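You operate a simulated robot arm through the tools that you are given. There is no shell and no other tool. Be economical: measure what you need, move in short steps, check, and stop when the job is done.

The job below is to be done with a simulated robot arm. You get a single attempt, and the scene is never put back.

## Task
Pull mill one's mushroom button out, reset the fault and restart at 400 rpm.
Fine: turn the speed down before Start; no new fault; leave the other controls as they are.

The check looks at the end state, three seconds after you hand in, the way a careful person would. Anything else that was tipped, shoved, dropped, spilled or broken makes it a failure.

## Robot
A 6-joint arm with a two-finger parallel gripper, fixed in place. Base frame: the origin is at the foot of the arm, x ahead of it, y to its left, z up. Lengths are in m, angles in degrees, forces in N, time in s.
With the tool pointing down near the work surface it reaches from about 0.16 to 0.64 m from the base axis. Its first joint turns from -66.0 to 66.0 degrees. Payload 2.9 kg.
The tool frame sits at the grasp point between the pads (the TCP): z along the fingers, y along the line on which they close. The tips reach 0.03 m beyond it. The gripper opens to 0.11 m. The fingers are 0.02 m wide and 0.01 m thick; the gripper's body (0.048 by 0.112 m) begins 0.055 m behind the TCP.
Orientation is that of the tool frame in the base frame, as [roll, pitch, yaw] about the fixed x, y, z axes, in that order (R = Rz(yaw) Ry(pitch) Rx(roll)). With the fingers straight down and closing along the base's y, the tool's x points along the base's -x, its y along +y and its z along -z.

## Interface
- The arm moves only by the tool nudge_tool. Its argument "commands" is a list of rows, each a list of 7 numbers: the turn, a rotation vector about the tool's x, y, z in degrees, then the shift along the tool's x, y, z in m, then the opening, from 0 (shut) to 1 (fully open). In form: [[wx, wy, wz, tx, ty, tz, grip], ...]. A call has 1 to 8 rows; each row is the pose to reach, as a shift and turn from the pose commanded when the call began, along the tool's axes at that moment. Each row takes 0.2 s and may step no farther than 0.05 m and 8.6 degrees from the row before; otherwise, or with a gripper value out of range, the whole call is refused. Where a pose cannot be reached the arm comes as near as it can. A force on the tool above 70 N (or 10 N above the force at the start of the call, whichever is more), or a blocked arm, ends the call early, and 0.2 s more pass. Each finger travels about 0.108 m/s and halts on what it meets, pressing with about 21 N; the grip force reading is that of the motor and also rises with nothing between the fingers. The clock runs only during rows and for 0.2 s after the last one: add rows that repeat a pose to give the fingers time. The reply holds the time, the measured pose of the TCP, the force on the tool along the base axes, the opening and the grip force, in the units named above and with some noise, and new pictures: "pictures" is both (left out), scene, wrist or none.
- Cameras (640 x 400 px; columns grow to the right, rows downward): "scene" is fixed at [0.0725, 0.4359, 1.4167]; the picture's right is [-0.77, -0.64, 0.00], its down [-0.26, 0.31, -0.91] and it looks along [0.58, -0.70, -0.41] (base axes); focal length 314 px, centre (320, 200). "wrist" rides on the gripper at [-0.036, 0, -0.057] in the tool frame; the picture's right is [0.00, -1.00, 0.00], its down [0.97, 0.00, -0.24] and it looks along [0.24, 0.00, 0.97] (tool axes); focal length 218 px, centre (320, 200). There is no depth. A picture from a camera that has moved, and an enlarged one, comes with that camera's place and axes in the base frame and with its lens. The place of the scene camera against the robot may be out by one fixed shift of up to 0.025 m in any direction.
- inspect(camera, box): a new picture of the part [left, top, right, bottom] of that camera's present view, enlarged. It takes no simulated time.
- finish_job(): hands the job in; it is judged then, once.

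Work in short steps. Places have to be worked out from the pictures, the camera data and where the tool is seen: move nearer, look again, correct. Check each grasp and each placing, and mend what went wrong. You have 120 turns and 150 pictures in all, those below and enlarged ones among them. Open the gripper and draw the arm clear of the work before you hand the job in, unless the task says otherwise; then end with one line.

The tools are called by a JSON object that holds its "fn" and its "kwargs". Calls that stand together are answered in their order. nudge_tool: Moves the arm, as the interface text tells. Its arguments: {"type":"object","properties":{"commands":{"type":"array"},"pictures":{"type":"string","enum":["both","scene","wrist","none"]}},"required":["commands"]} The other tools are called the same way: inspect (camera, box) takes an enlarged picture of a part of a camera's view; finish_job () hands the job in.

At the start:

```text
t: 0.0
position: [0.3642, -0.0076, 1.3009]
orientation: [179.9, 0.0, -180.0]
contact_force: [0.2, -0.1, -0.2]
grip_width: 0.1099
gripper_force: 0.0
```

scene: 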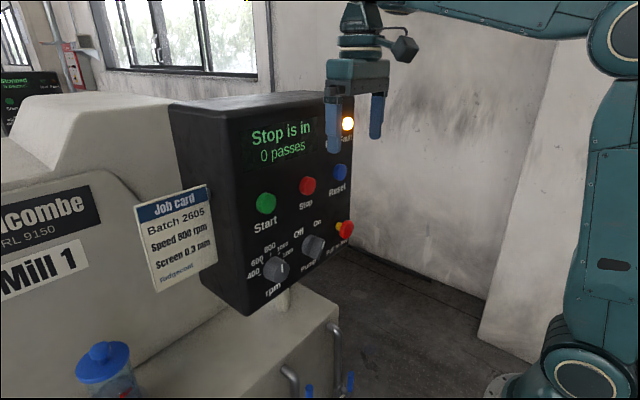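
wrist: 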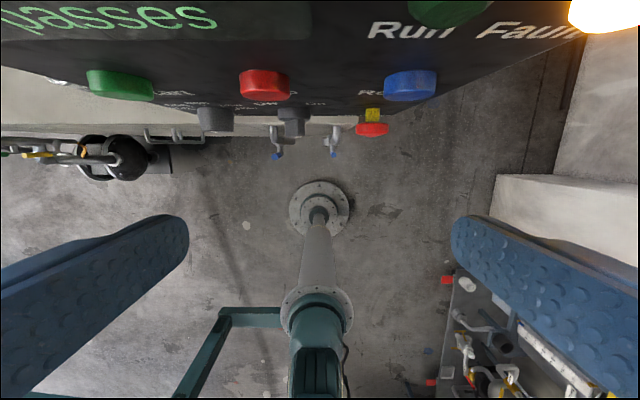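

The panel faces the arm, with Start, Stop and Reset in a row, and the rpm knob, a second switch and the mushroom button below. I'll enlarge the panel for details.

{"fn": "inspect", "kwargs": {"camera": "scene", "box": [230, 160, 370, 300]}}

{"fn": "inspect", "kwargs": {"camera": "scene", "box": [220, 90, 380, 200]}}

{"fn": "inspect", "kwargs": {"camera": "wrist", "box": [60, 0, 640, 180]}}

```text
2.86 times, centred on (300, 230) of scene
camera zoom: at [0.0725, 0.4359, 1.4167], right [-0.77, -0.64, 0.0], down [-0.26, 0.31, -0.91], along [0.58, -0.7, -0.41], focal length 897 px, centre (377, 114)
```

zoom: 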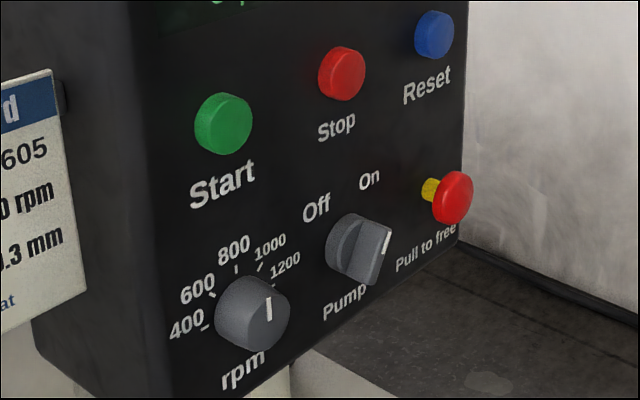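

```text
3.64 times, centred on (300, 145) of scene
camera zoom: at [0.0725, 0.4359, 1.4167], right [-0.77, -0.64, 0.0], down [-0.26, 0.31, -0.91], along [0.58, -0.7, -0.41], focal length 1142 px, centre (393, 400)
```

zoom: 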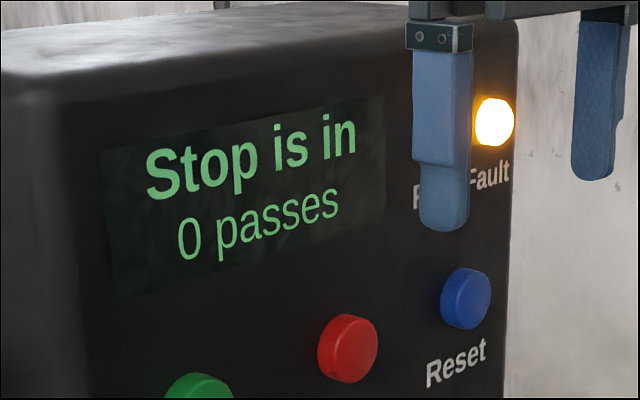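

```text
1.10 times, centred on (350, 90) of wrist
camera zoom: at [0.3994, -0.0085, 1.3568], right [0.0, -1.0, 0.0], down [-0.97, 0.0, 0.24], along [-0.24, 0.0, -0.97], focal length 241 px, centre (287, 321)
```

zoom: 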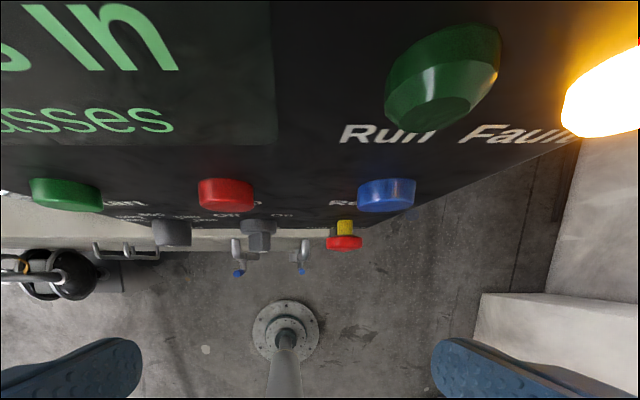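

Triangulating: Stop is at about (0.44, 0.03, 1.195), Reset at y≈-0.07, Start at y≈0.13. The rpm knob is at about (0.43, 0.12, 1.065) and the mushroom at about (0.42, -0.08, 1.05). The panel is square to x, so I'll tip the tool to point along +x while backing off a little.

{"fn": "nudge_tool", "kwargs": {"commands": [[0, -8, 0, 0.015, 0, 0, 1], [0, -16, 0, 0.03, 0, 0, 1], [0, -24, 0, 0.045, 0, 0, 1], [0, -32, 0, 0.06, 0, 0, 1], [0, -40, 0, 0.075, 0, 0, 1], [0, -48, 0, 0.09, 0, 0, 1]], "pictures": "both"}}

```text
t: 1.4
position: [0.2734, -0.0096, 1.2996]
orientation: [179.9, 48.2, 179.9]
contact_force: [0.4, -0.3, -0.1]
grip_width: 0.1099
gripper_force: 0.0
camera wrist: at [0.2548, -0.0093, 1.364], right [0.0, -1.0, 0.0], down [-0.83, 0.0, -0.56], along [0.56, 0.0, -0.83], focal length 218 px, centre (320, 200)
```

scene: 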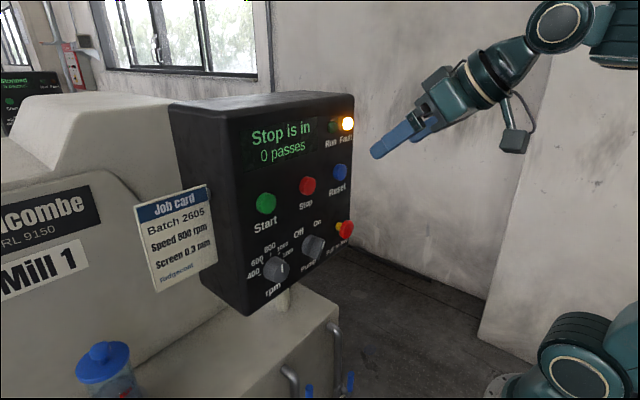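
wrist: 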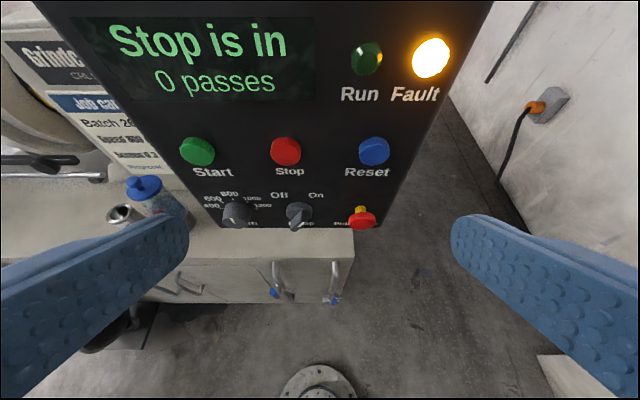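

The turn works and the panel is now in view. I'll finish turning so the tool is horizontal.

{"fn": "nudge_tool", "kwargs": {"commands": [[0, -8, 0, 0, 0, 0, 1], [0, -16, 0, 0, 0, 0, 1], [0, -24, 0, 0, 0, 0, 1], [0, -32, 0, 0, 0, 0, 1], [0, -41.8, 0, 0, 0, 0, 1]], "pictures": "none"}}

```text
refused: row 5 steps farther than a row can; nothing moved
```

The last step was too large, so I'll split it evenly.

{"fn": "nudge_tool", "kwargs": {"commands": [[0, -8, 0, 0, 0, 0, 1], [0, -16, 0, 0, 0, 0, 1], [0, -24, 0, 0, 0, 0, 1], [0, -32, 0, 0, 0, 0, 1], [0, -40, 0, 0, 0, 0, 1], [0, -42, 0, 0, 0, 0, 1], [0, -42, 0, 0, 0, 0, 1]], "pictures": "wrist"}}

```text
t: 3.0
position: [0.2744, -0.0057, 1.305]
orientation: [128.0, 89.9, 127.8]
contact_force: [-0.2, -0.8, 0.5]
grip_width: 0.1101
gripper_force: 0.1
out of reach, approached as far as the arm can: row 6, 7
camera wrist: at [0.2185, -0.0063, 1.3414], right [0.0, -1.0, 0.0], down [-0.24, 0.0, -0.97], along [0.97, 0.0, -0.24], focal length 218 px, centre (320, 200)
```

wrist: 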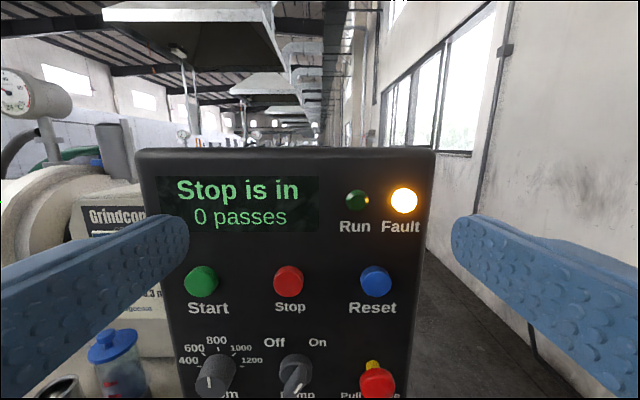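

The tool is horizontal. Next I'll lower it to about z 1.12 and shift toward the mushroom (y≈-0.08), keeping x back for a look.

{"fn": "nudge_tool", "kwargs": {"commands": [[0, 0, 0, 0.04, -0.015, 0, 1], [0, 0, 0, 0.08, -0.03, 0, 1], [0, 0, 0, 0.12, -0.045, 0, 1], [0, 0, 0, 0.16, -0.06, 0, 1], [0, 0, 0, 0.19, -0.075, 0, 1], [0, 0, 0, 0.19, -0.075, 0, 1]], "pictures": "both"}}

```text
t: 4.4
position: [0.3699, -0.1586, 1.1833]
orientation: [50.1, 89.9, 50.1]
contact_force: [0.0, 0.0, 0.1]
grip_width: 0.1099
gripper_force: 0.0
out of reach, approached as far as the arm can: row 1, 2, 3, 4, 5, 6
camera wrist: at [0.3127, -0.1596, 1.2201], right [0.0, -1.0, 0.0], down [-0.24, 0.0, -0.97], along [0.97, 0.0, -0.24], focal length 218 px, centre (320, 200)
```

scene: 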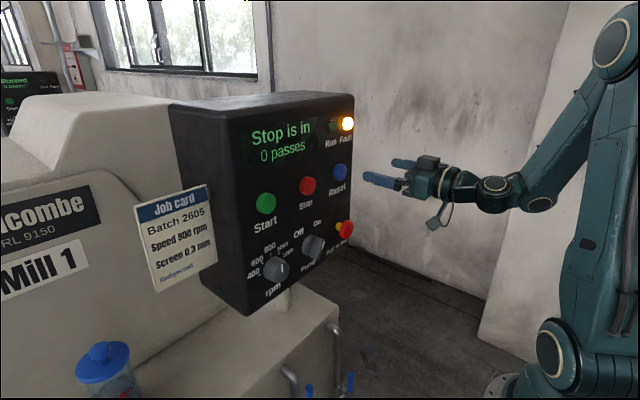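
wrist: 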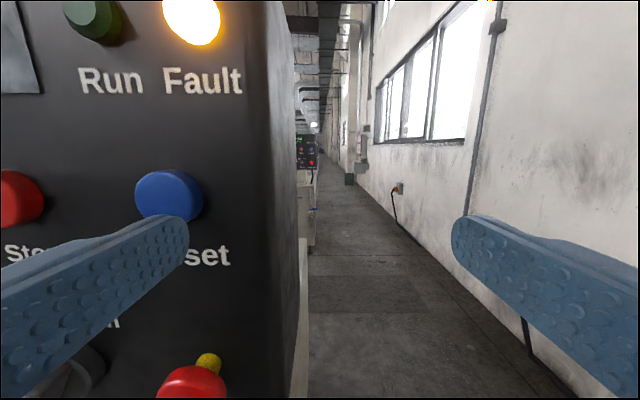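

The arm was out of reach there and drifted to x=0.37, y=-0.16, so there seems to be a minimum x for a horizontal tool. I'll make a small test move to learn what the commanded reference is now.

{"fn": "nudge_tool", "kwargs": {"commands": [[0, 0, 0, 0.01, 0, 0.01, 1]], "pictures": "none"}}

```text
t: 4.8
position: [0.3795, -0.1619, 1.175]
orientation: [73.8, 89.9, 73.8]
contact_force: [0.0, 0.1, -0.1]
grip_width: 0.1101
gripper_force: 0.0
```

The reference follows the arm's actual pose. The mushroom is at about (0.42, -0.077, 1.06). I'll shift to y≈-0.077 above it at z≈1.13, with the opening narrowed a bit, then look.

{"fn": "nudge_tool", "kwargs": {"commands": [[0, 0, 0, 0.01, 0.04, -0.005, 0.85], [0, 0, 0, 0.03, 0.083, -0.01, 0.85], [0, 0, 0, 0.04, 0.083, -0.01, 0.85]], "pictures": "both"}}

```text
t: 5.6
position: [0.415, -0.0996, 1.1701]
orientation: [44.8, 89.3, 44.9]
contact_force: [-33.9, -0.2, 21.0]
grip_width: 0.0941
gripper_force: 0.5
out of reach, approached as far as the arm can: row 1, 2, 3
camera wrist: at [0.3579, -0.1004, 1.2062], right [0.0, -1.0, -0.01], down [-0.23, 0.01, -0.97], along [0.97, 0.0, -0.23], focal length 218 px, centre (320, 200)
```

scene: 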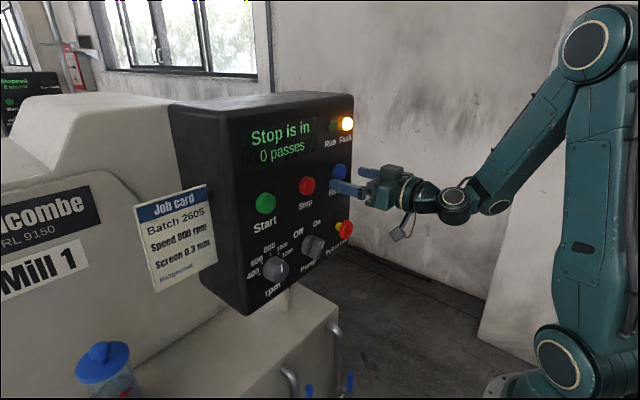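
wrist: 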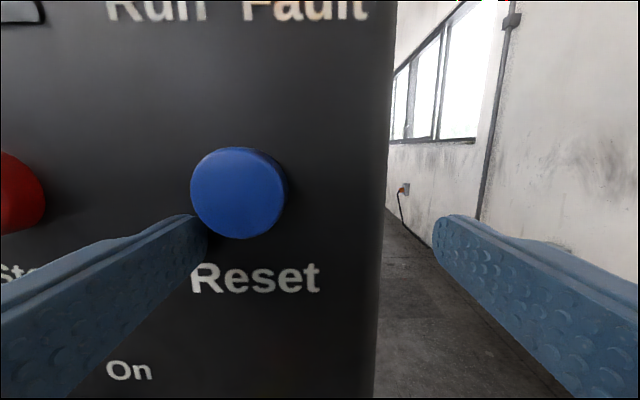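

A fingertip touched the panel face at x≈0.445, because the limited reach pushed the arm forward. Tilting the tool about 30° downward should loosen that limit, so I'll back off and tilt in the same move.

{"fn": "nudge_tool", "kwargs": {"commands": [[0, 8, 0, 0, 0, -0.02, 0.85], [0, 16, 0, 0, 0, -0.05, 0.85], [0, 24, 0, 0, 0.01, -0.07, 0.85], [0, 30, 0, 0, 0.02, -0.09, 0.85], [0, 30, 0, 0, 0.02, -0.09, 0.85]], "pictures": "both"}}

```text
t: 6.8
position: [0.326, -0.084, 1.1663]
orientation: [179.8, 60.1, 179.7]
contact_force: [0.0, -0.7, 0.1]
grip_width: 0.0934
gripper_force: 0.1
camera wrist: at [0.295, -0.0854, 1.2261], right [0.0, -1.0, 0.0], down [-0.69, 0.0, -0.72], along [0.72, 0.0, -0.69], focal length 218 px, centre (320, 200)
```

scene: 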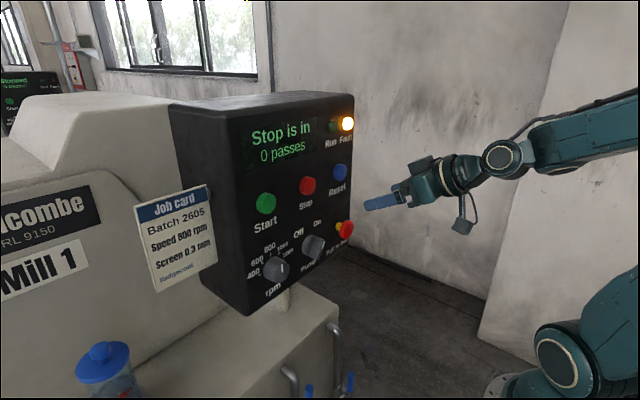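
wrist: 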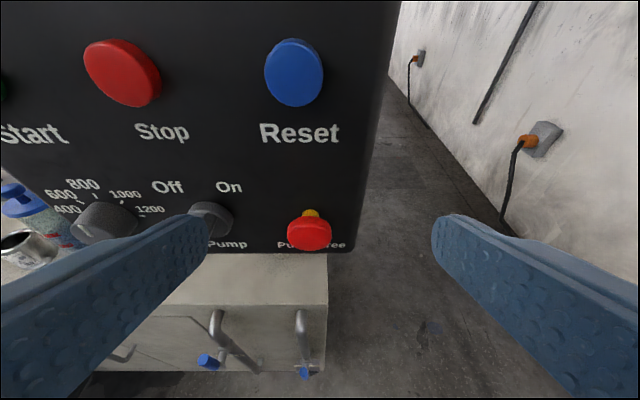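

The 30° tilt was reached exactly. The mushroom head is at about (0.42, -0.076, 1.061) with the panel face near x=0.445. I'll approach so the fingers straddle the head, stopping just short.

{"fn": "nudge_tool", "kwargs": {"commands": [[0, 0, 0, 0.03, 0.004, 0.02, 0.85], [0, 0, 0, 0.046, 0.008, 0.055, 0.85], [0, 0, 0, 0.046, 0.008, 0.095, 0.85], [0, 0, 0, 0.046, 0.008, 0.095, 0.85]], "pictures": "both"}}

```text
t: 7.8
position: [0.3864, -0.0793, 1.0793]
orientation: [179.8, 59.9, 179.9]
contact_force: [-0.6, -0.1, -0.2]
grip_width: 0.0938
gripper_force: 0.1
out of reach, approached as far as the arm can: row 1, 2
camera wrist: at [0.3547, -0.0794, 1.1406], right [0.0, -1.0, 0.0], down [-0.69, 0.0, -0.72], along [0.72, 0.0, -0.69], focal length 218 px, centre (320, 200)
```

scene: 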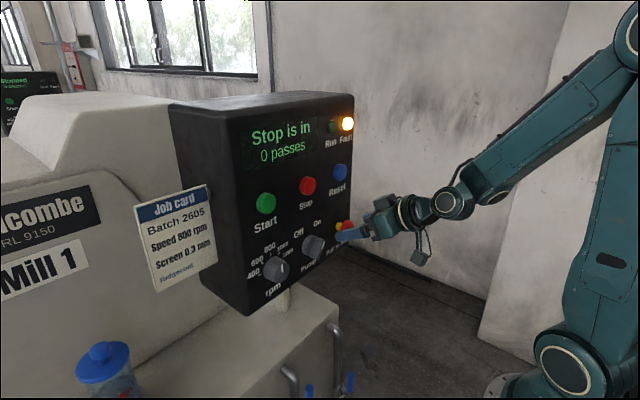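
wrist: 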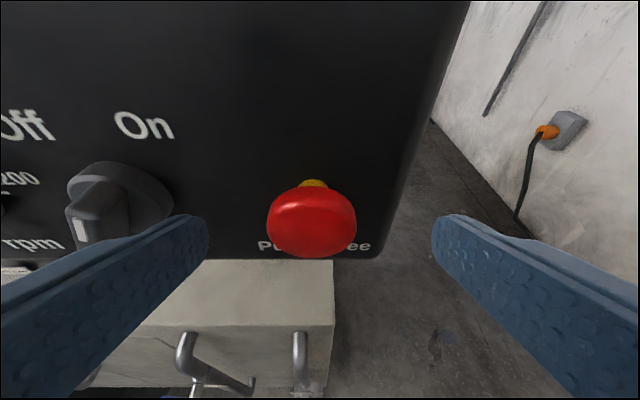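

The head is centred between the fingers, at about (0.42, -0.075, 1.064). I'll advance about 2 cm and close.

{"fn": "nudge_tool", "kwargs": {"commands": [[0, 0, 0, -0.002, 0.004, 0.011, 0.85], [0, 0, 0, -0.003, 0.004, 0.023, 0.85], [0, 0, 0, -0.003, 0.004, 0.023, 0.4], [0, 0, 0, -0.003, 0.004, 0.023, 0.2], [0, 0, 0, -0.003, 0.004, 0.023, 0.2]], "pictures": "both"}}

```text
t: 9.0
position: [0.4068, -0.0748, 1.0698]
orientation: [-180.0, 60.0, 180.0]
contact_force: [1.5, -10.4, -4.0]
grip_width: 0.0415
gripper_force: 46.0
camera wrist: at [0.3757, -0.0752, 1.1297], right [0.0, -1.0, 0.0], down [-0.69, 0.0, -0.72], along [0.72, 0.0, -0.69], focal length 218 px, centre (320, 200)
```

scene: 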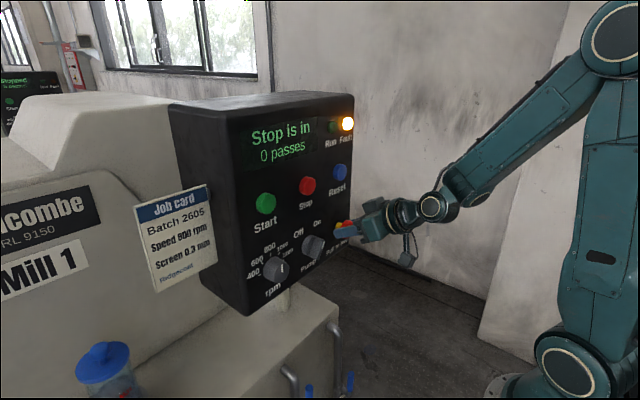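
wrist: 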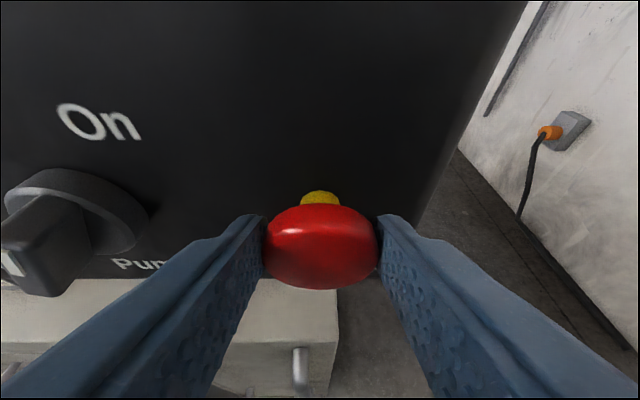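

The head is held at 41.5 mm. I'll pull straight out along -x in small steps.

{"fn": "nudge_tool", "kwargs": {"commands": [[0, 0, 0, 0.0025, 0, -0.0043, 0.2], [0, 0, 0, 0.005, 0, -0.0087, 0.2], [0, 0, 0, 0.0075, 0, -0.013, 0.2], [0, 0, 0, 0.0085, 0, -0.0147, 0.2]], "pictures": "both"}}

```text
t: 10.0
position: [0.396, -0.0755, 1.0712]
orientation: [-179.9, 60.3, -180.0]
contact_force: [36.4, -19.9, -15.2]
grip_width: 0.0415
gripper_force: 44.9
out of reach, approached as far as the arm can: row 4
camera wrist: at [0.3642, -0.0752, 1.1302], right [0.0, -1.0, 0.0], down [-0.69, 0.0, -0.72], along [0.72, 0.0, -0.69], focal length 218 px, centre (320, 200)
```

scene: 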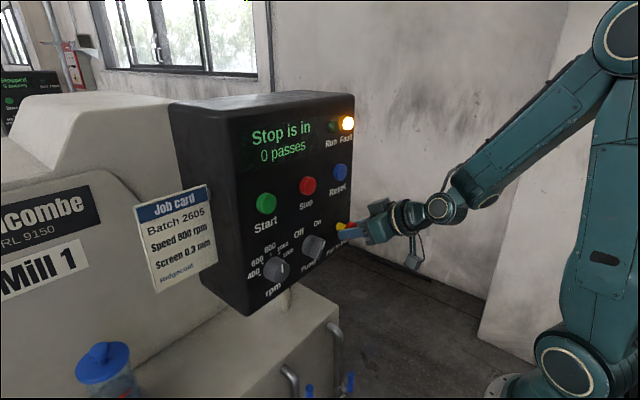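
wrist: 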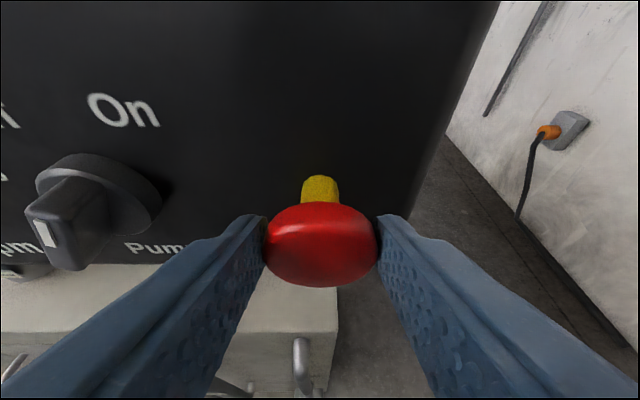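

The head came out about 11 mm, with 36 N of resistance now. I'll check the display.

{"fn": "inspect", "kwargs": {"camera": "scene", "box": [220, 90, 380, 260]}}

```text
2.35 times, centred on (300, 175) of scene
camera zoom: at [0.0738, 0.4353, 1.4168], right [-0.77, -0.64, 0.0], down [-0.26, 0.31, -0.91], along [0.58, -0.7, -0.41], focal length 739 px, centre (367, 259)
```

zoom: 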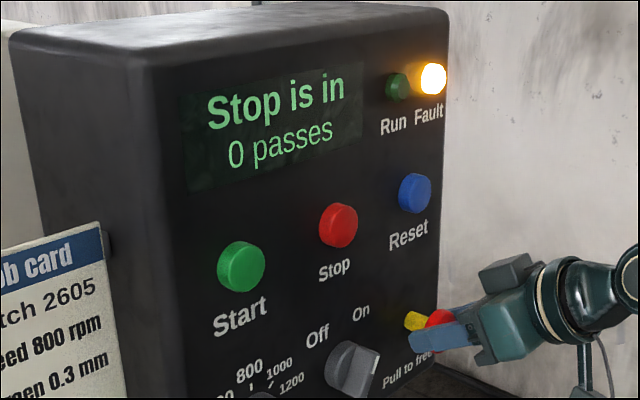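

It still reads "Stop is in", so it needs more pull. The reach limit stopped that pull, so I'll tilt down a little more (rotating about the pad axis) while pulling.

{"fn": "nudge_tool", "kwargs": {"commands": [[0, 5, 0, 0.001, 0, -0.0017, 0.1], [0, 10, 0, 0.0035, 0, -0.006, 0.1], [0, 14, 0, 0.006, 0, -0.0104, 0.1], [0, 16, 0, 0.0075, 0, -0.013, 0.1]], "pictures": "both"}}

```text
t: 11.0
position: [0.3841, -0.0753, 1.0759]
orientation: [-179.7, 45.3, -179.9]
contact_force: [35.8, -9.8, 7.0]
grip_width: 0.0413
gripper_force: 44.8
camera wrist: at [0.3688, -0.0751, 1.1414], right [0.0, -1.0, 0.0], down [-0.85, 0.0, -0.52], along [0.52, 0.0, -0.85], focal length 218 px, centre (320, 200)
```

scene: 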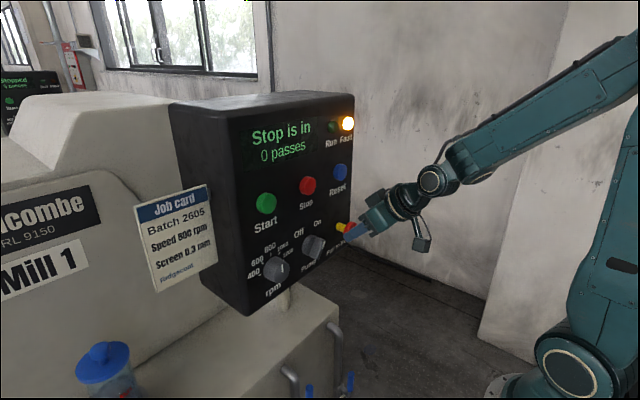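
wrist: 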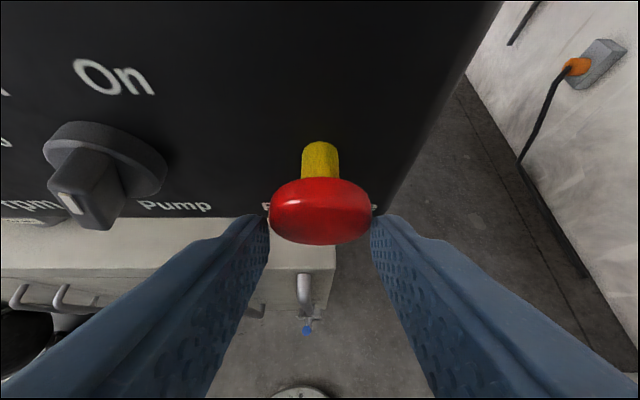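

The head moved out about 10 mm and then the fingers slipped at 36 N, which looks like an end stop. I'll release gently and see whether it stays out.

{"fn": "nudge_tool", "kwargs": {"commands": [[0, 0, 0, 0, 0, 0, 0.5], [0, 0, 0, 0, 0, 0, 0.7], [0, 0, 0, 0, 0, 0, 0.7]], "pictures": "both"}}

{"fn": "inspect", "kwargs": {"camera": "scene", "box": [220, 90, 380, 260]}}

```text
t: 11.8
position: [0.3784, -0.0737, 1.0693]
orientation: [179.8, 44.0, 179.9]
contact_force: [0.5, 0.0, -0.3]
grip_width: 0.0771
gripper_force: 0.0
camera wrist: at [0.3645, -0.0744, 1.1361], right [0.0, -1.0, 0.0], down [-0.87, 0.0, -0.5], along [0.5, 0.0, -0.87], focal length 218 px, centre (320, 200)
```

scene: 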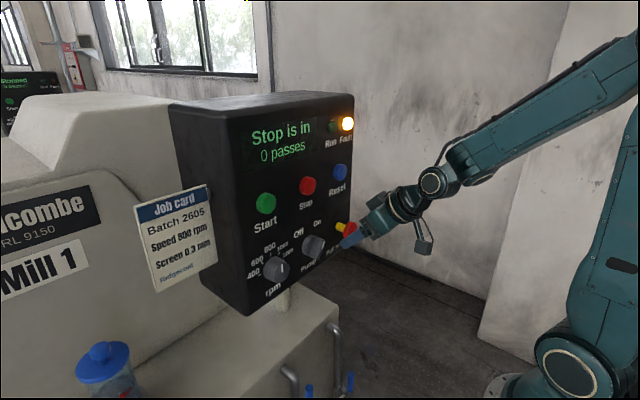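
wrist: 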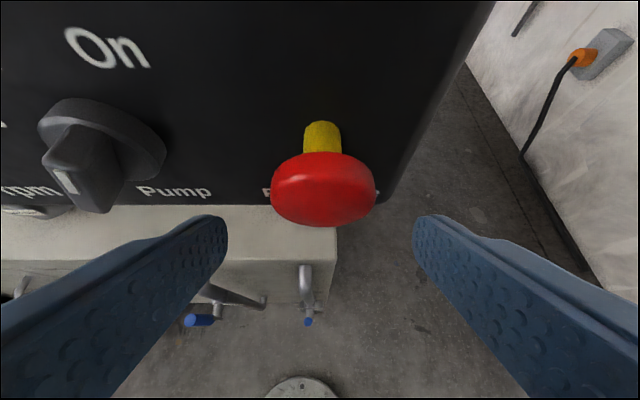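

```text
2.35 times, centred on (300, 175) of scene
camera zoom: at [0.0725, 0.4359, 1.4167], right [-0.77, -0.64, 0.0], down [-0.26, 0.31, -0.91], along [0.58, -0.7, -0.41], focal length 739 px, centre (367, 259)
```

zoom: 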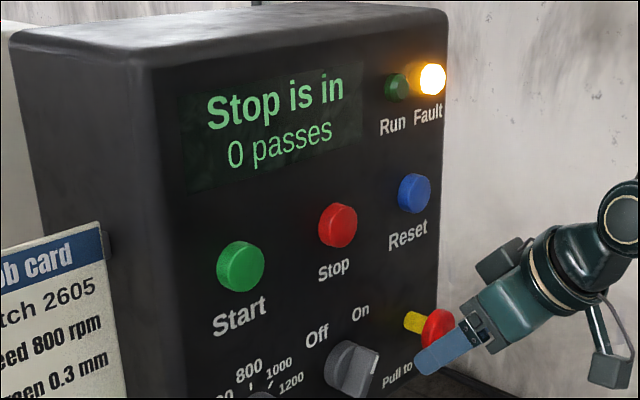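

It stayed out, with clearly more yellow stem showing; the display probably latches until Reset. I'll back away, rise in front of Reset and shut the fingers.

{"fn": "nudge_tool", "kwargs": {"commands": [[0, 0, 0, 0, 0, -0.04, 0.7], [0, 0, 0, -0.03, 0.002, -0.075, 0.7], [0, -7, 0, -0.06, 0.003, -0.1, 0.4], [0, -14, 0, -0.089, 0.003, -0.103, 0.0], [0, -14, 0, -0.089, 0.003, -0.103, 0.0], [0, -14, 0, -0.089, 0.003, -0.103, 0.0]], "pictures": "wrist"}}

```text
t: 13.2
position: [0.37, -0.0731, 1.2074]
orientation: [179.9, 58.0, 179.9]
contact_force: [-0.7, -0.7, 0.7]
grip_width: 0.0
gripper_force: 21.0
camera wrist: at [0.3406, -0.0738, 1.2693], right [0.0, -1.0, 0.0], down [-0.72, 0.0, -0.7], along [0.7, 0.0, -0.72], focal length 218 px, centre (320, 200)
```

wrist: 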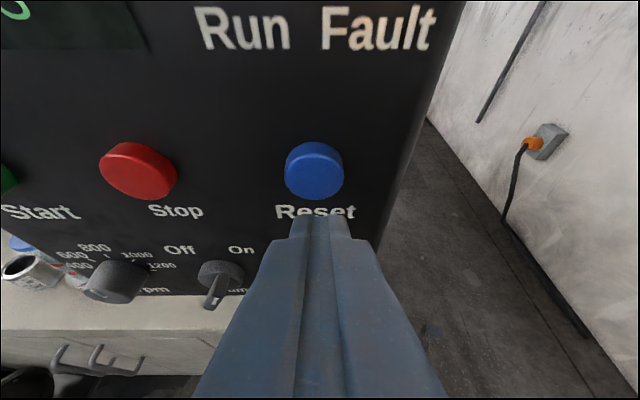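

The tip is level with Reset at (0.395, -0.073, 1.19) and the button front is around x=0.437. I'll push straight along +x in small steps.

{"fn": "nudge_tool", "kwargs": {"commands": [[0, 0, 0, -0.0159, 0.002, 0.0254, 0], [0, 0, 0, -0.0212, 0.002, 0.0339, 0], [0, 0, 0, -0.0239, 0.002, 0.0382, 0]], "pictures": "both"}}

```text
t: 14.0
position: [0.413, -0.0694, 1.2063]
orientation: [180.0, 57.9, 179.7]
contact_force: [-39.9, -1.7, 8.8]
grip_width: 0.0
gripper_force: 20.2
camera wrist: at [0.3839, -0.0695, 1.2668], right [0.0, -1.0, 0.0], down [-0.72, 0.0, -0.7], along [0.7, 0.0, -0.72], focal length 218 px, centre (320, 200)
```

scene: 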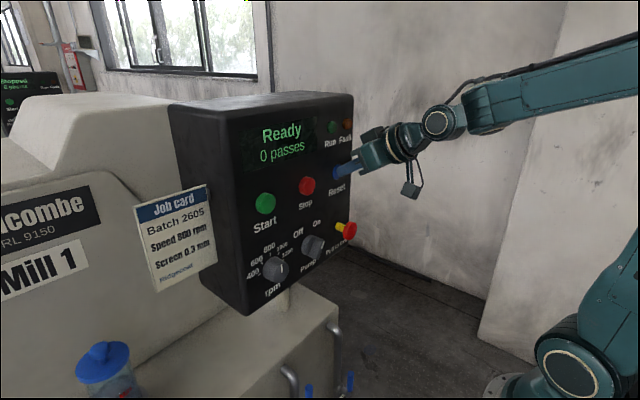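
wrist: 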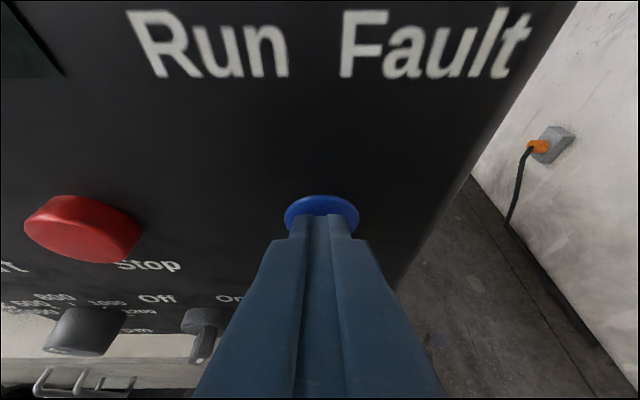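

The display reads "Ready" and the Fault lamp is out. I'll back off and move across to face the rpm knob.

{"fn": "nudge_tool", "kwargs": {"commands": [[0, 0, 0, 0.02, 0, -0.035, 0], [0, 0, 0, 0.034, 0.03, -0.055, 0], [0, 0, 0, 0.034, 0.078, -0.055, 0.3], [0, 0, 0, 0.034, 0.126, -0.055, 0.5], [0, 0, 0, 0.034, 0.174, -0.055, 0.7], [0, 0, 0, 0.05, 0.194, -0.045, 0.7], [0, 0, 0, 0.05, 0.194, -0.045, 0.7]], "pictures": "both"}}

{"fn": "inspect", "kwargs": {"camera": "scene", "box": [230, 220, 340, 300]}}

{"fn": "inspect", "kwargs": {"camera": "wrist", "box": [220, 130, 440, 270]}}

```text
t: 15.6
position: [0.3514, 0.1264, 1.1881]
orientation: [179.8, 58.0, 179.8]
contact_force: [-0.3, -0.7, -0.3]
grip_width: 0.077
gripper_force: 0.1
camera wrist: at [0.322, 0.1255, 1.2479], right [0.0, -1.0, 0.0], down [-0.72, 0.0, -0.7], along [0.7, 0.0, -0.72], focal length 218 px, centre (320, 200)
```

scene: 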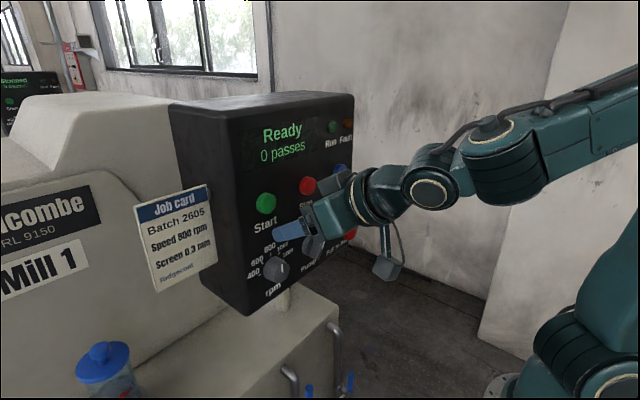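
wrist: 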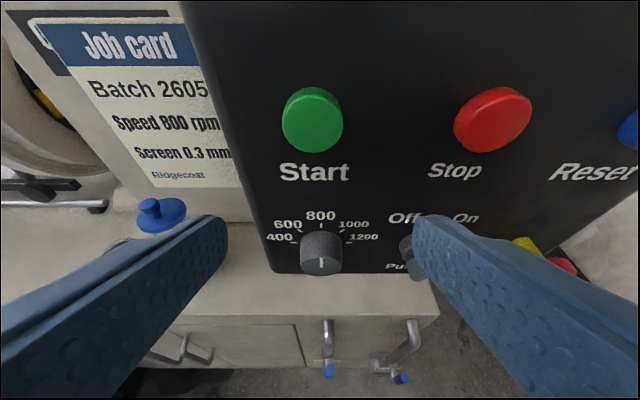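

```text
5.00 times, centred on (285, 260) of scene
camera zoom: at [0.0725, 0.4359, 1.4167], right [-0.77, -0.64, 0.0], down [-0.26, 0.31, -0.91], along [0.58, -0.7, -0.41], focal length 1570 px, centre (495, -100)
```

zoom: 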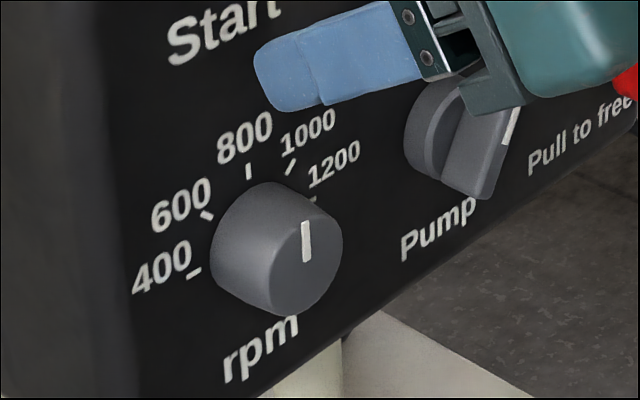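

```text
2.86 times, centred on (330, 200) of wrist
camera zoom: at [0.322, 0.1255, 1.2479], right [0.0, -1.0, 0.0], down [-0.72, 0.0, -0.7], along [0.7, 0.0, -0.72], focal length 624 px, centre (291, 200)
```

zoom: 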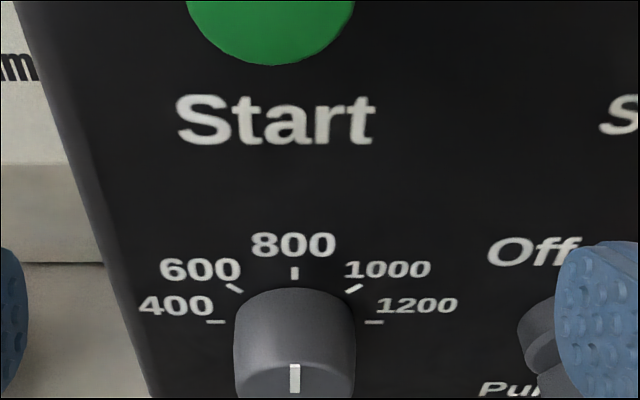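

The pointer stands at 800, and 400 is about 90° anticlockwise. The knob's axis is at about y=0.1255, z=1.068. I'll come closer above and in front of it to refine this.

{"fn": "nudge_tool", "kwargs": {"commands": [[0, 0, 0, 0.04, 0, 0.025, 0.65], [0, 0, 0, 0.0693, 0, 0.055, 0.65], [0, -6, 0, 0.0693, -0.001, 0.08, 0.65], [0, -6, 0, 0.0693, -0.001, 0.08, 0.65]], "pictures": "both"}}

```text
t: 16.6
position: [0.383, 0.1231, 1.089]
orientation: [179.8, 63.9, 179.8]
contact_force: [-0.2, -0.4, -0.4]
grip_width: 0.0716
gripper_force: 0.2
camera wrist: at [0.3481, 0.1235, 1.1459], right [0.0, -1.0, 0.0], down [-0.64, 0.0, -0.77], along [0.77, 0.0, -0.64], focal length 218 px, centre (320, 200)
```

scene: 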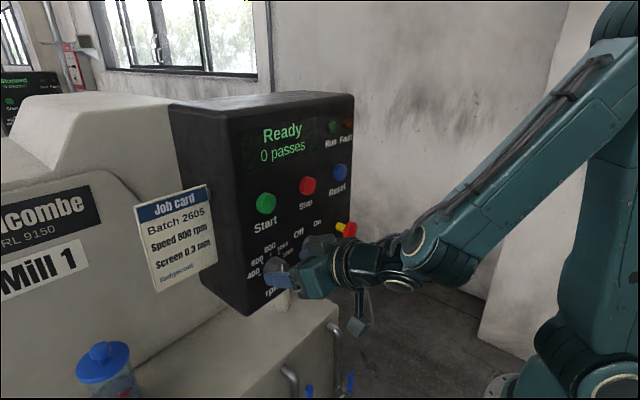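
wrist: 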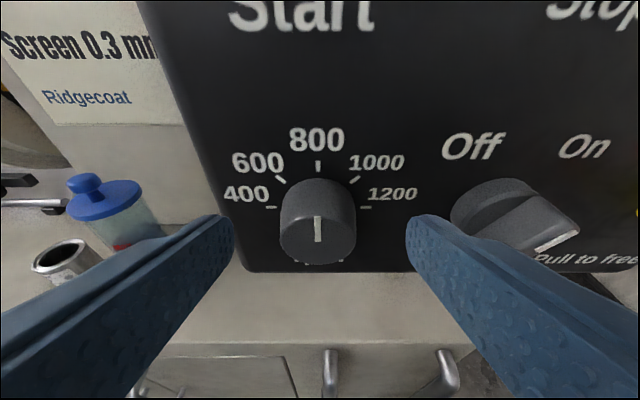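

At 26° tilt the spot is reachable. Refined knob axis: y≈0.1245, z≈1.058, front at x≈0.422, radius≈0.02. I'll pre-roll the hand about 24° clockwise about the knob axis, then advance around the knob.

{"fn": "nudge_tool", "kwargs": {"commands": [[-3.5, 0, 7.2, 0.008, 0.0014, 0.0, 0.6], [-7.0, 0, 14.4, 0.0194, 0.0014, 0.01, 0.6], [-10.5, 0, 21.5, 0.0194, 0.0014, 0.02, 0.6], [-10.5, 0, 21.5, 0.0194, 0.0014, 0.0307, 0.6], [-10.5, 0, 21.5, 0.0194, 0.0014, 0.0307, 0.6]], "pictures": "both"}}

```text
t: 17.8
position: [0.4058, 0.1272, 1.0591]
orientation: [134.5, 55.2, 140.1]
contact_force: [-1.1, 0.4, -0.1]
grip_width: 0.066
gripper_force: 0.0
out of reach, approached as far as the arm can: row 1, 2, 3, 4, 5
camera wrist: at [0.3714, 0.1034, 1.1115], right [0.0, -0.91, -0.41], down [-0.64, 0.31, -0.7], along [0.77, 0.26, -0.59], focal length 218 px, centre (320, 200)
```

scene: 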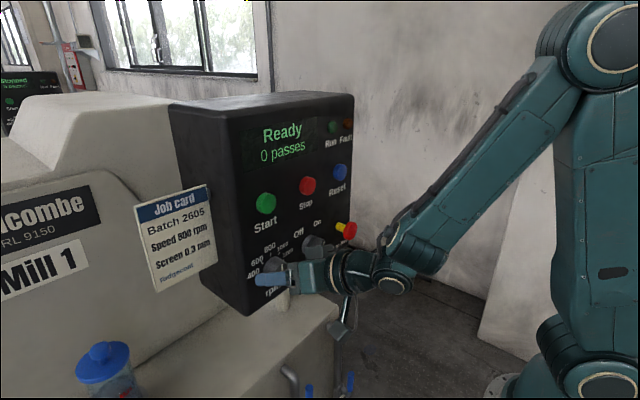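
wrist: 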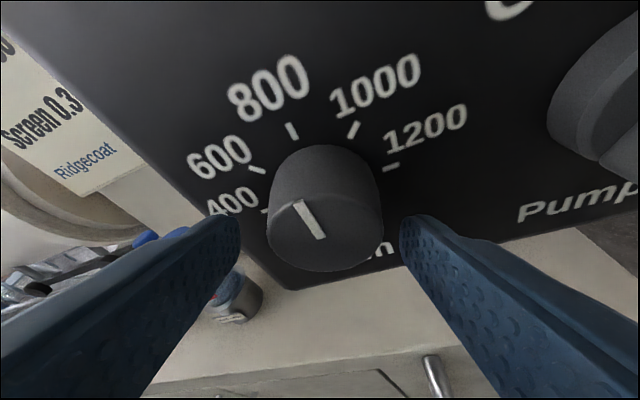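

The knob is centred between the fingers. I'll advance 6 mm and grip.

{"fn": "nudge_tool", "kwargs": {"commands": [[0, 0, 0, -0.0026, 0, 0.0054, 0.6], [0, 0, 0, -0.0026, 0, 0.0054, 0.35], [0, 0, 0, -0.0026, 0, 0.0054, 0.2], [0, 0, 0, -0.0026, 0, 0.0054, 0.2]], "pictures": "wrist"}}

```text
t: 18.8
position: [0.4118, 0.1254, 1.0593]
orientation: [134.9, 55.1, 140.3]
contact_force: [3.8, -16.7, -7.4]
grip_width: 0.0398
gripper_force: 45.0
camera wrist: at [0.3765, 0.102, 1.1114], right [0.0, -0.91, -0.4], down [-0.64, 0.31, -0.7], along [0.77, 0.26, -0.59], focal length 218 px, centre (320, 200)
```

wrist: 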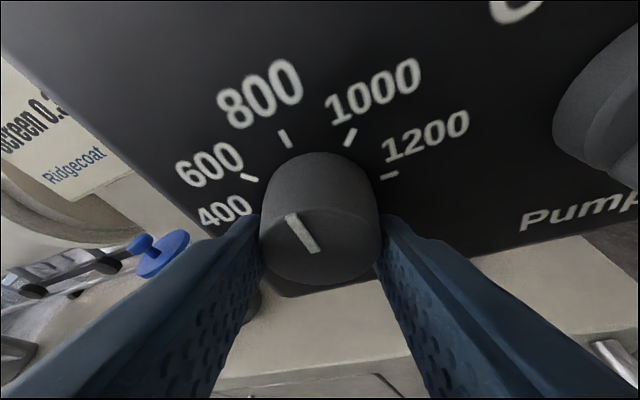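

Gripped at 39.8 mm. I'll turn the hand anticlockwise about the knob axis by 48° in 8° steps.

{"fn": "nudge_tool", "kwargs": {"commands": [[3.5, 0, -7.18, 0, -0.001, 0, 0.2], [7.0, 0, -14.4, 0, -0.001, 0, 0.2], [10.5, 0, -21.5, 0, -0.001, 0, 0.2], [14.1, 0, -28.7, 0, -0.001, 0, 0.2], [17.6, 0, -35.9, 0, -0.001, 0, 0.2], [21.1, 0, -43.1, 0, -0.001, 0, 0.2]], "pictures": "both"}}

```text
t: 20.2
position: [0.4121, 0.1249, 1.0589]
orientation: [-133.9, 54.9, -140.0]
contact_force: [-29.1, -26.4, 16.8]
grip_width: 0.0397
gripper_force: 45.7
camera wrist: at [0.3766, 0.148, 1.1108], right [-0.01, -0.91, 0.41], down [-0.64, -0.31, -0.7], along [0.77, -0.27, -0.58], focal length 218 px, centre (320, 200)
```

scene: 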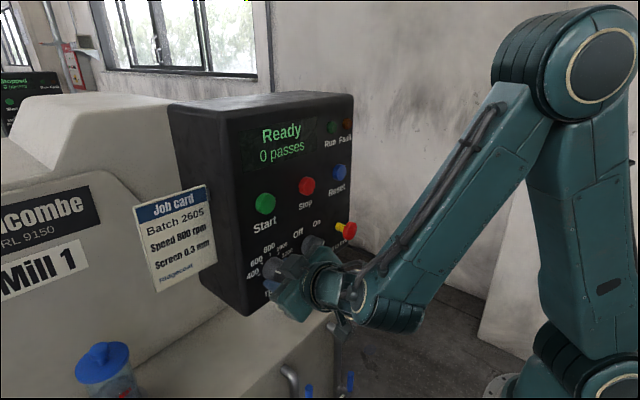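
wrist: 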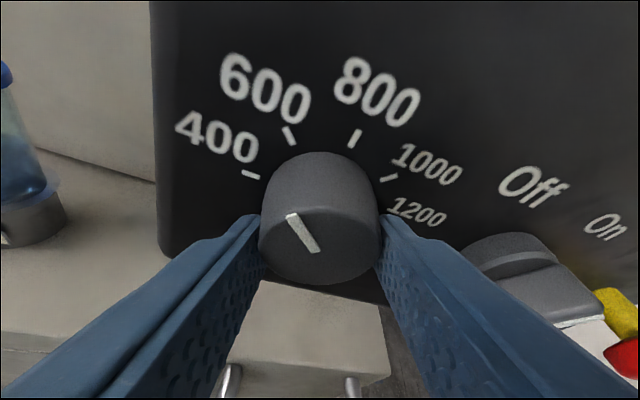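

The knob followed to about 600. Now I'll open, roll back 48° and regrip for the second half.

{"fn": "nudge_tool", "kwargs": {"commands": [[0, 0, 0, 0, 0, 0, 0.58], [0, 0, 0, 0, 0, 0, 0.58], [-3.5, 0, 7.18, 0, 0, 0, 0.58], [-7.0, 0, 14.4, 0, 0, 0, 0.58], [-10.5, 0, 21.5, 0, 0, 0, 0.58], [-14.1, 0, 28.7, 0, 0, 0, 0.58], [-17.6, 0, 35.9, 0, 0, 0, 0.58], [-21.1, 0, 43.1, 0, 0, 0, 0.58]], "pictures": "both"}}

```text
t: 22.0
position: [0.413, 0.1278, 1.0581]
orientation: [134.1, 55.1, 140.0]
contact_force: [0.0, -0.7, 0.6]
grip_width: 0.0635
gripper_force: 0.1
camera wrist: at [0.3776, 0.1035, 1.1106], right [0.0, -0.91, -0.41], down [-0.64, 0.31, -0.7], along [0.77, 0.26, -0.58], focal length 218 px, centre (320, 200)
```

scene: 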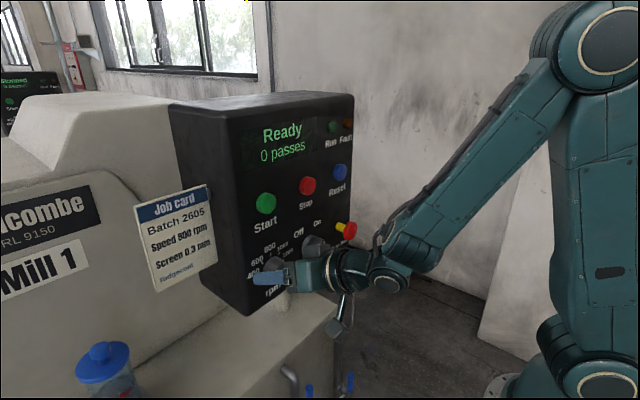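
wrist: 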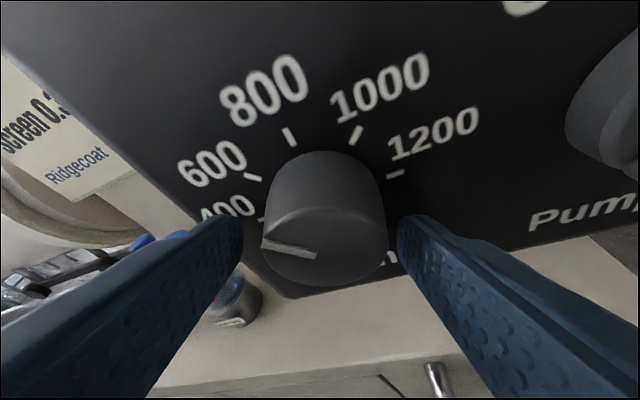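

The pointer sits at about 600. I'll regrip and turn another ~42°.

{"fn": "nudge_tool", "kwargs": {"commands": [[0, 0, 0, 0, -0.002, 0, 0.35], [0, 0, 0, 0, -0.002, 0, 0.2], [3.1, 0, -6.3, 0, -0.002, 0, 0.2], [6.2, 0, -12.6, 0, -0.002, 0, 0.2], [9.3, 0, -18.9, 0, -0.002, 0, 0.2], [12.4, 0, -25.1, 0, -0.002, 0, 0.2], [15.5, 0, -31.4, 0, -0.002, 0, 0.2], [18.5, 0, -37.7, 0, -0.002, 0, 0.2]], "pictures": "both"}}

{"fn": "inspect", "kwargs": {"camera": "wrist", "box": [160, 40, 480, 300]}}

```text
t: 23.8
position: [0.413, 0.1243, 1.0582]
orientation: [-143.3, 58.7, -147.7]
contact_force: [13.0, -11.2, -2.8]
grip_width: 0.0399
gripper_force: 44.5
camera wrist: at [0.3779, 0.1419, 1.1121], right [0.0, -0.95, 0.31], down [-0.64, -0.24, -0.73], along [0.77, -0.2, -0.61], focal length 218 px, centre (320, 200)
```

scene: 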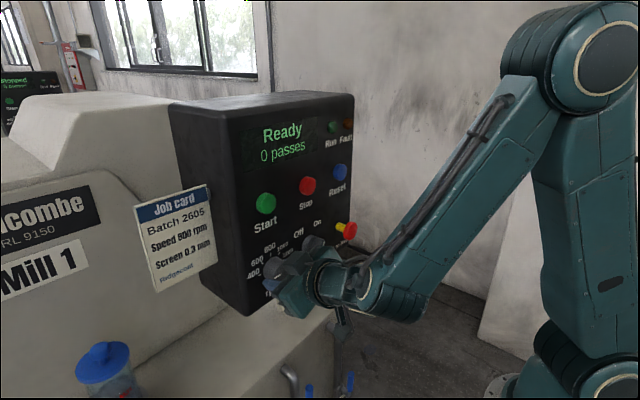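
wrist: 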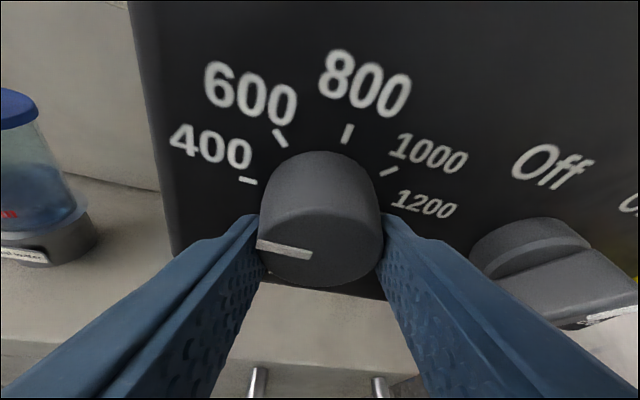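

```text
1.54 times, centred on (320, 170) of wrist
camera zoom: at [0.3779, 0.1419, 1.1121], right [0.0, -0.95, 0.31], down [-0.64, -0.24, -0.73], along [0.77, -0.2, -0.61], focal length 336 px, centre (320, 246)
```

zoom: 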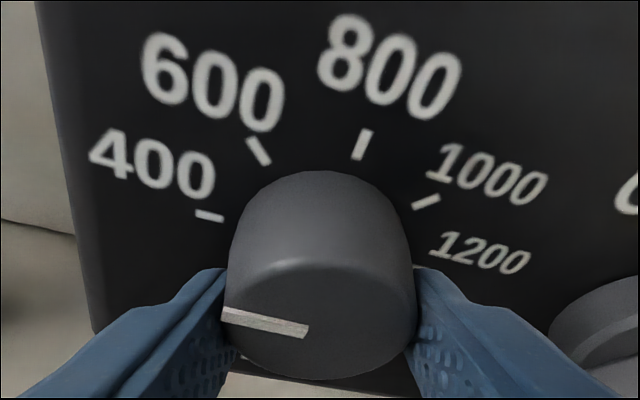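

The pointer now lies parallel to the 400 tick. I'll release, back off along -x while rolling level, and verify.

{"fn": "nudge_tool", "kwargs": {"commands": [[0, 0, 0, 0, 0, 0, 0.58], [0, 0, 0, 0, 0, 0, 0.58], [0, 0, 0, 0, 0, -0.015, 0.58], [-3.5, 0, 7.18, 0, 0, -0.04, 0.58], [-7.0, 0, 14.4, 0, 0, -0.07, 0.58], [-8, 0, 16.2, 0, 0, -0.09, 0.58], [-8, 0, 16.2, 0, 0, -0.09, 0.58]], "pictures": "both"}}

{"fn": "inspect", "kwargs": {"camera": "scene", "box": [230, 220, 340, 300]}}

{"fn": "inspect", "kwargs": {"camera": "wrist", "box": [220, 130, 440, 290]}}

```text
t: 25.4
position: [0.3469, 0.1494, 1.1035]
orientation: [179.8, 63.9, 179.9]
contact_force: [-0.3, 0.9, 0.3]
grip_width: 0.0639
gripper_force: 0.1
out of reach, approached as far as the arm can: row 5, 6, 7
camera wrist: at [0.3108, 0.1489, 1.1608], right [0.0, -1.0, 0.0], down [-0.64, 0.0, -0.77], along [0.77, 0.0, -0.64], focal length 218 px, centre (320, 200)
```

scene: 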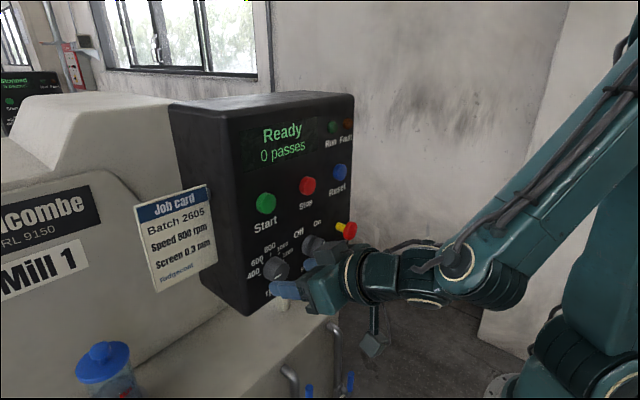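
wrist: 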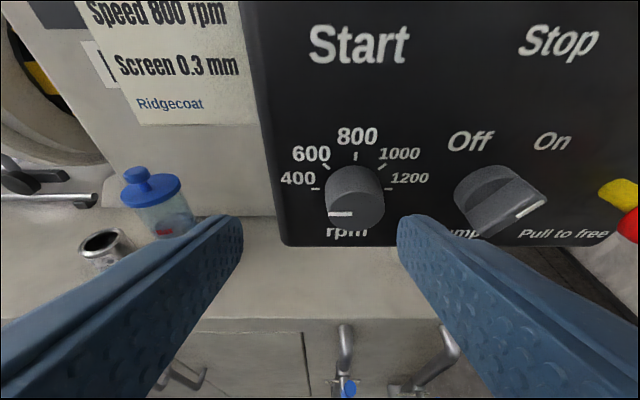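

```text
5.00 times, centred on (285, 260) of scene
camera zoom: at [0.0725, 0.4359, 1.4167], right [-0.77, -0.64, 0.0], down [-0.26, 0.31, -0.91], along [0.58, -0.7, -0.41], focal length 1570 px, centre (495, -100)
```

zoom: 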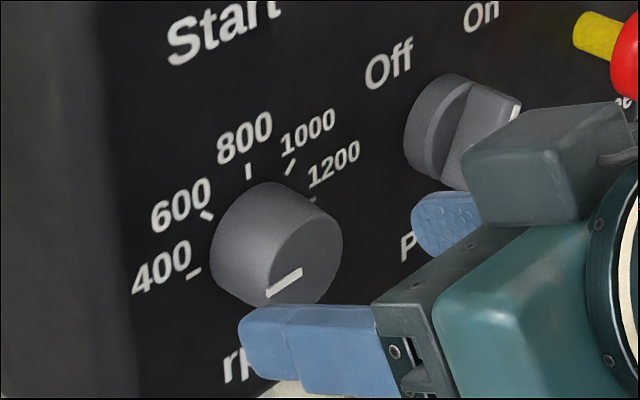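

```text
2.50 times, centred on (330, 210) of wrist
camera zoom: at [0.3108, 0.1489, 1.1608], right [0.0, -1.0, 0.0], down [-0.64, 0.0, -0.77], along [0.77, 0.0, -0.64], focal length 546 px, centre (295, 175)
```

zoom: 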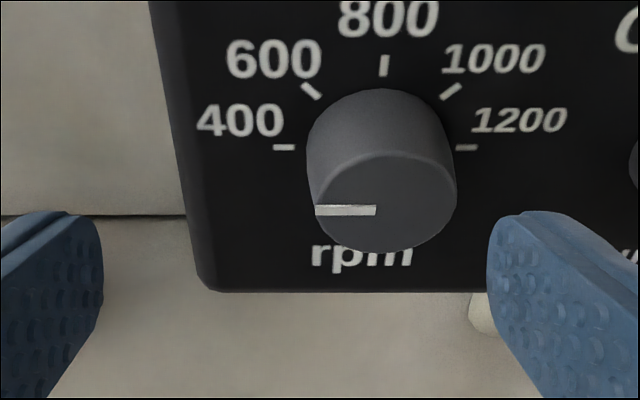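

The knob is at 400 and Pump is undisturbed. I'll rise to face Start (y≈0.129, z≈1.193) with the fingers shut.

{"fn": "nudge_tool", "kwargs": {"commands": [[0, 0, 0, -0.04, -0.008, -0.005, 0.4], [0, 0, 0, -0.075, -0.016, -0.012, 0.2], [0, 0, 0, -0.102, -0.02, -0.0244, 0], [0, 0, 0, -0.102, -0.02, -0.0244, 0], [0, 0, 0, -0.102, -0.02, -0.0244, 0]], "pictures": "wrist"}}

```text
t: 26.6
position: [0.3672, 0.1295, 1.2066]
orientation: [179.8, 64.0, 179.9]
contact_force: [-0.7, -0.4, 0.1]
grip_width: 0.0
gripper_force: 20.8
camera wrist: at [0.3319, 0.1293, 1.2636], right [0.0, -1.0, 0.0], down [-0.64, 0.0, -0.77], along [0.77, 0.0, -0.64], focal length 218 px, centre (320, 200)
```

wrist: 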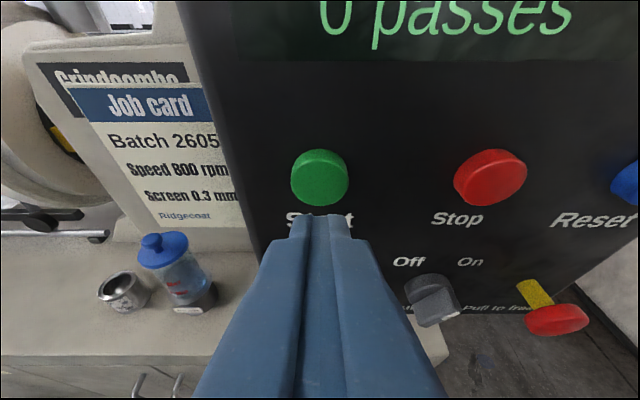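

The tip is lined up with Start. I'll press straight in.

{"fn": "nudge_tool", "kwargs": {"commands": [[0, 0, 0, -0.0132, 0, 0.0269, 0], [0, 0, 0, -0.0176, 0, 0.0359, 0], [0, 0, 0, -0.0202, 0, 0.0413, 0]], "pictures": "scene"}}

```text
t: 27.4
position: [0.4122, 0.129, 1.2058]
orientation: [179.6, 64.0, 180.0]
contact_force: [-36.8, -0.1, 9.6]
grip_width: 0.0002
gripper_force: 21.1
```

scene: 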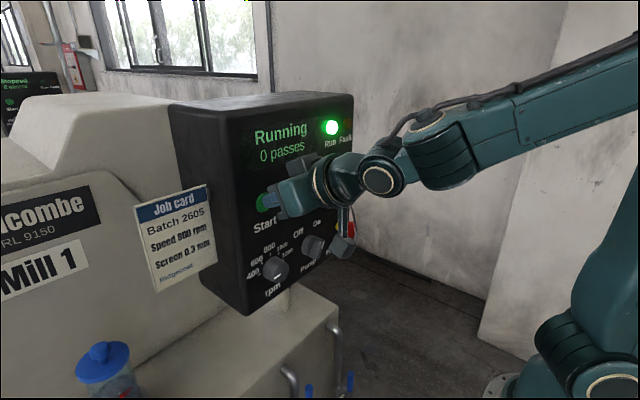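

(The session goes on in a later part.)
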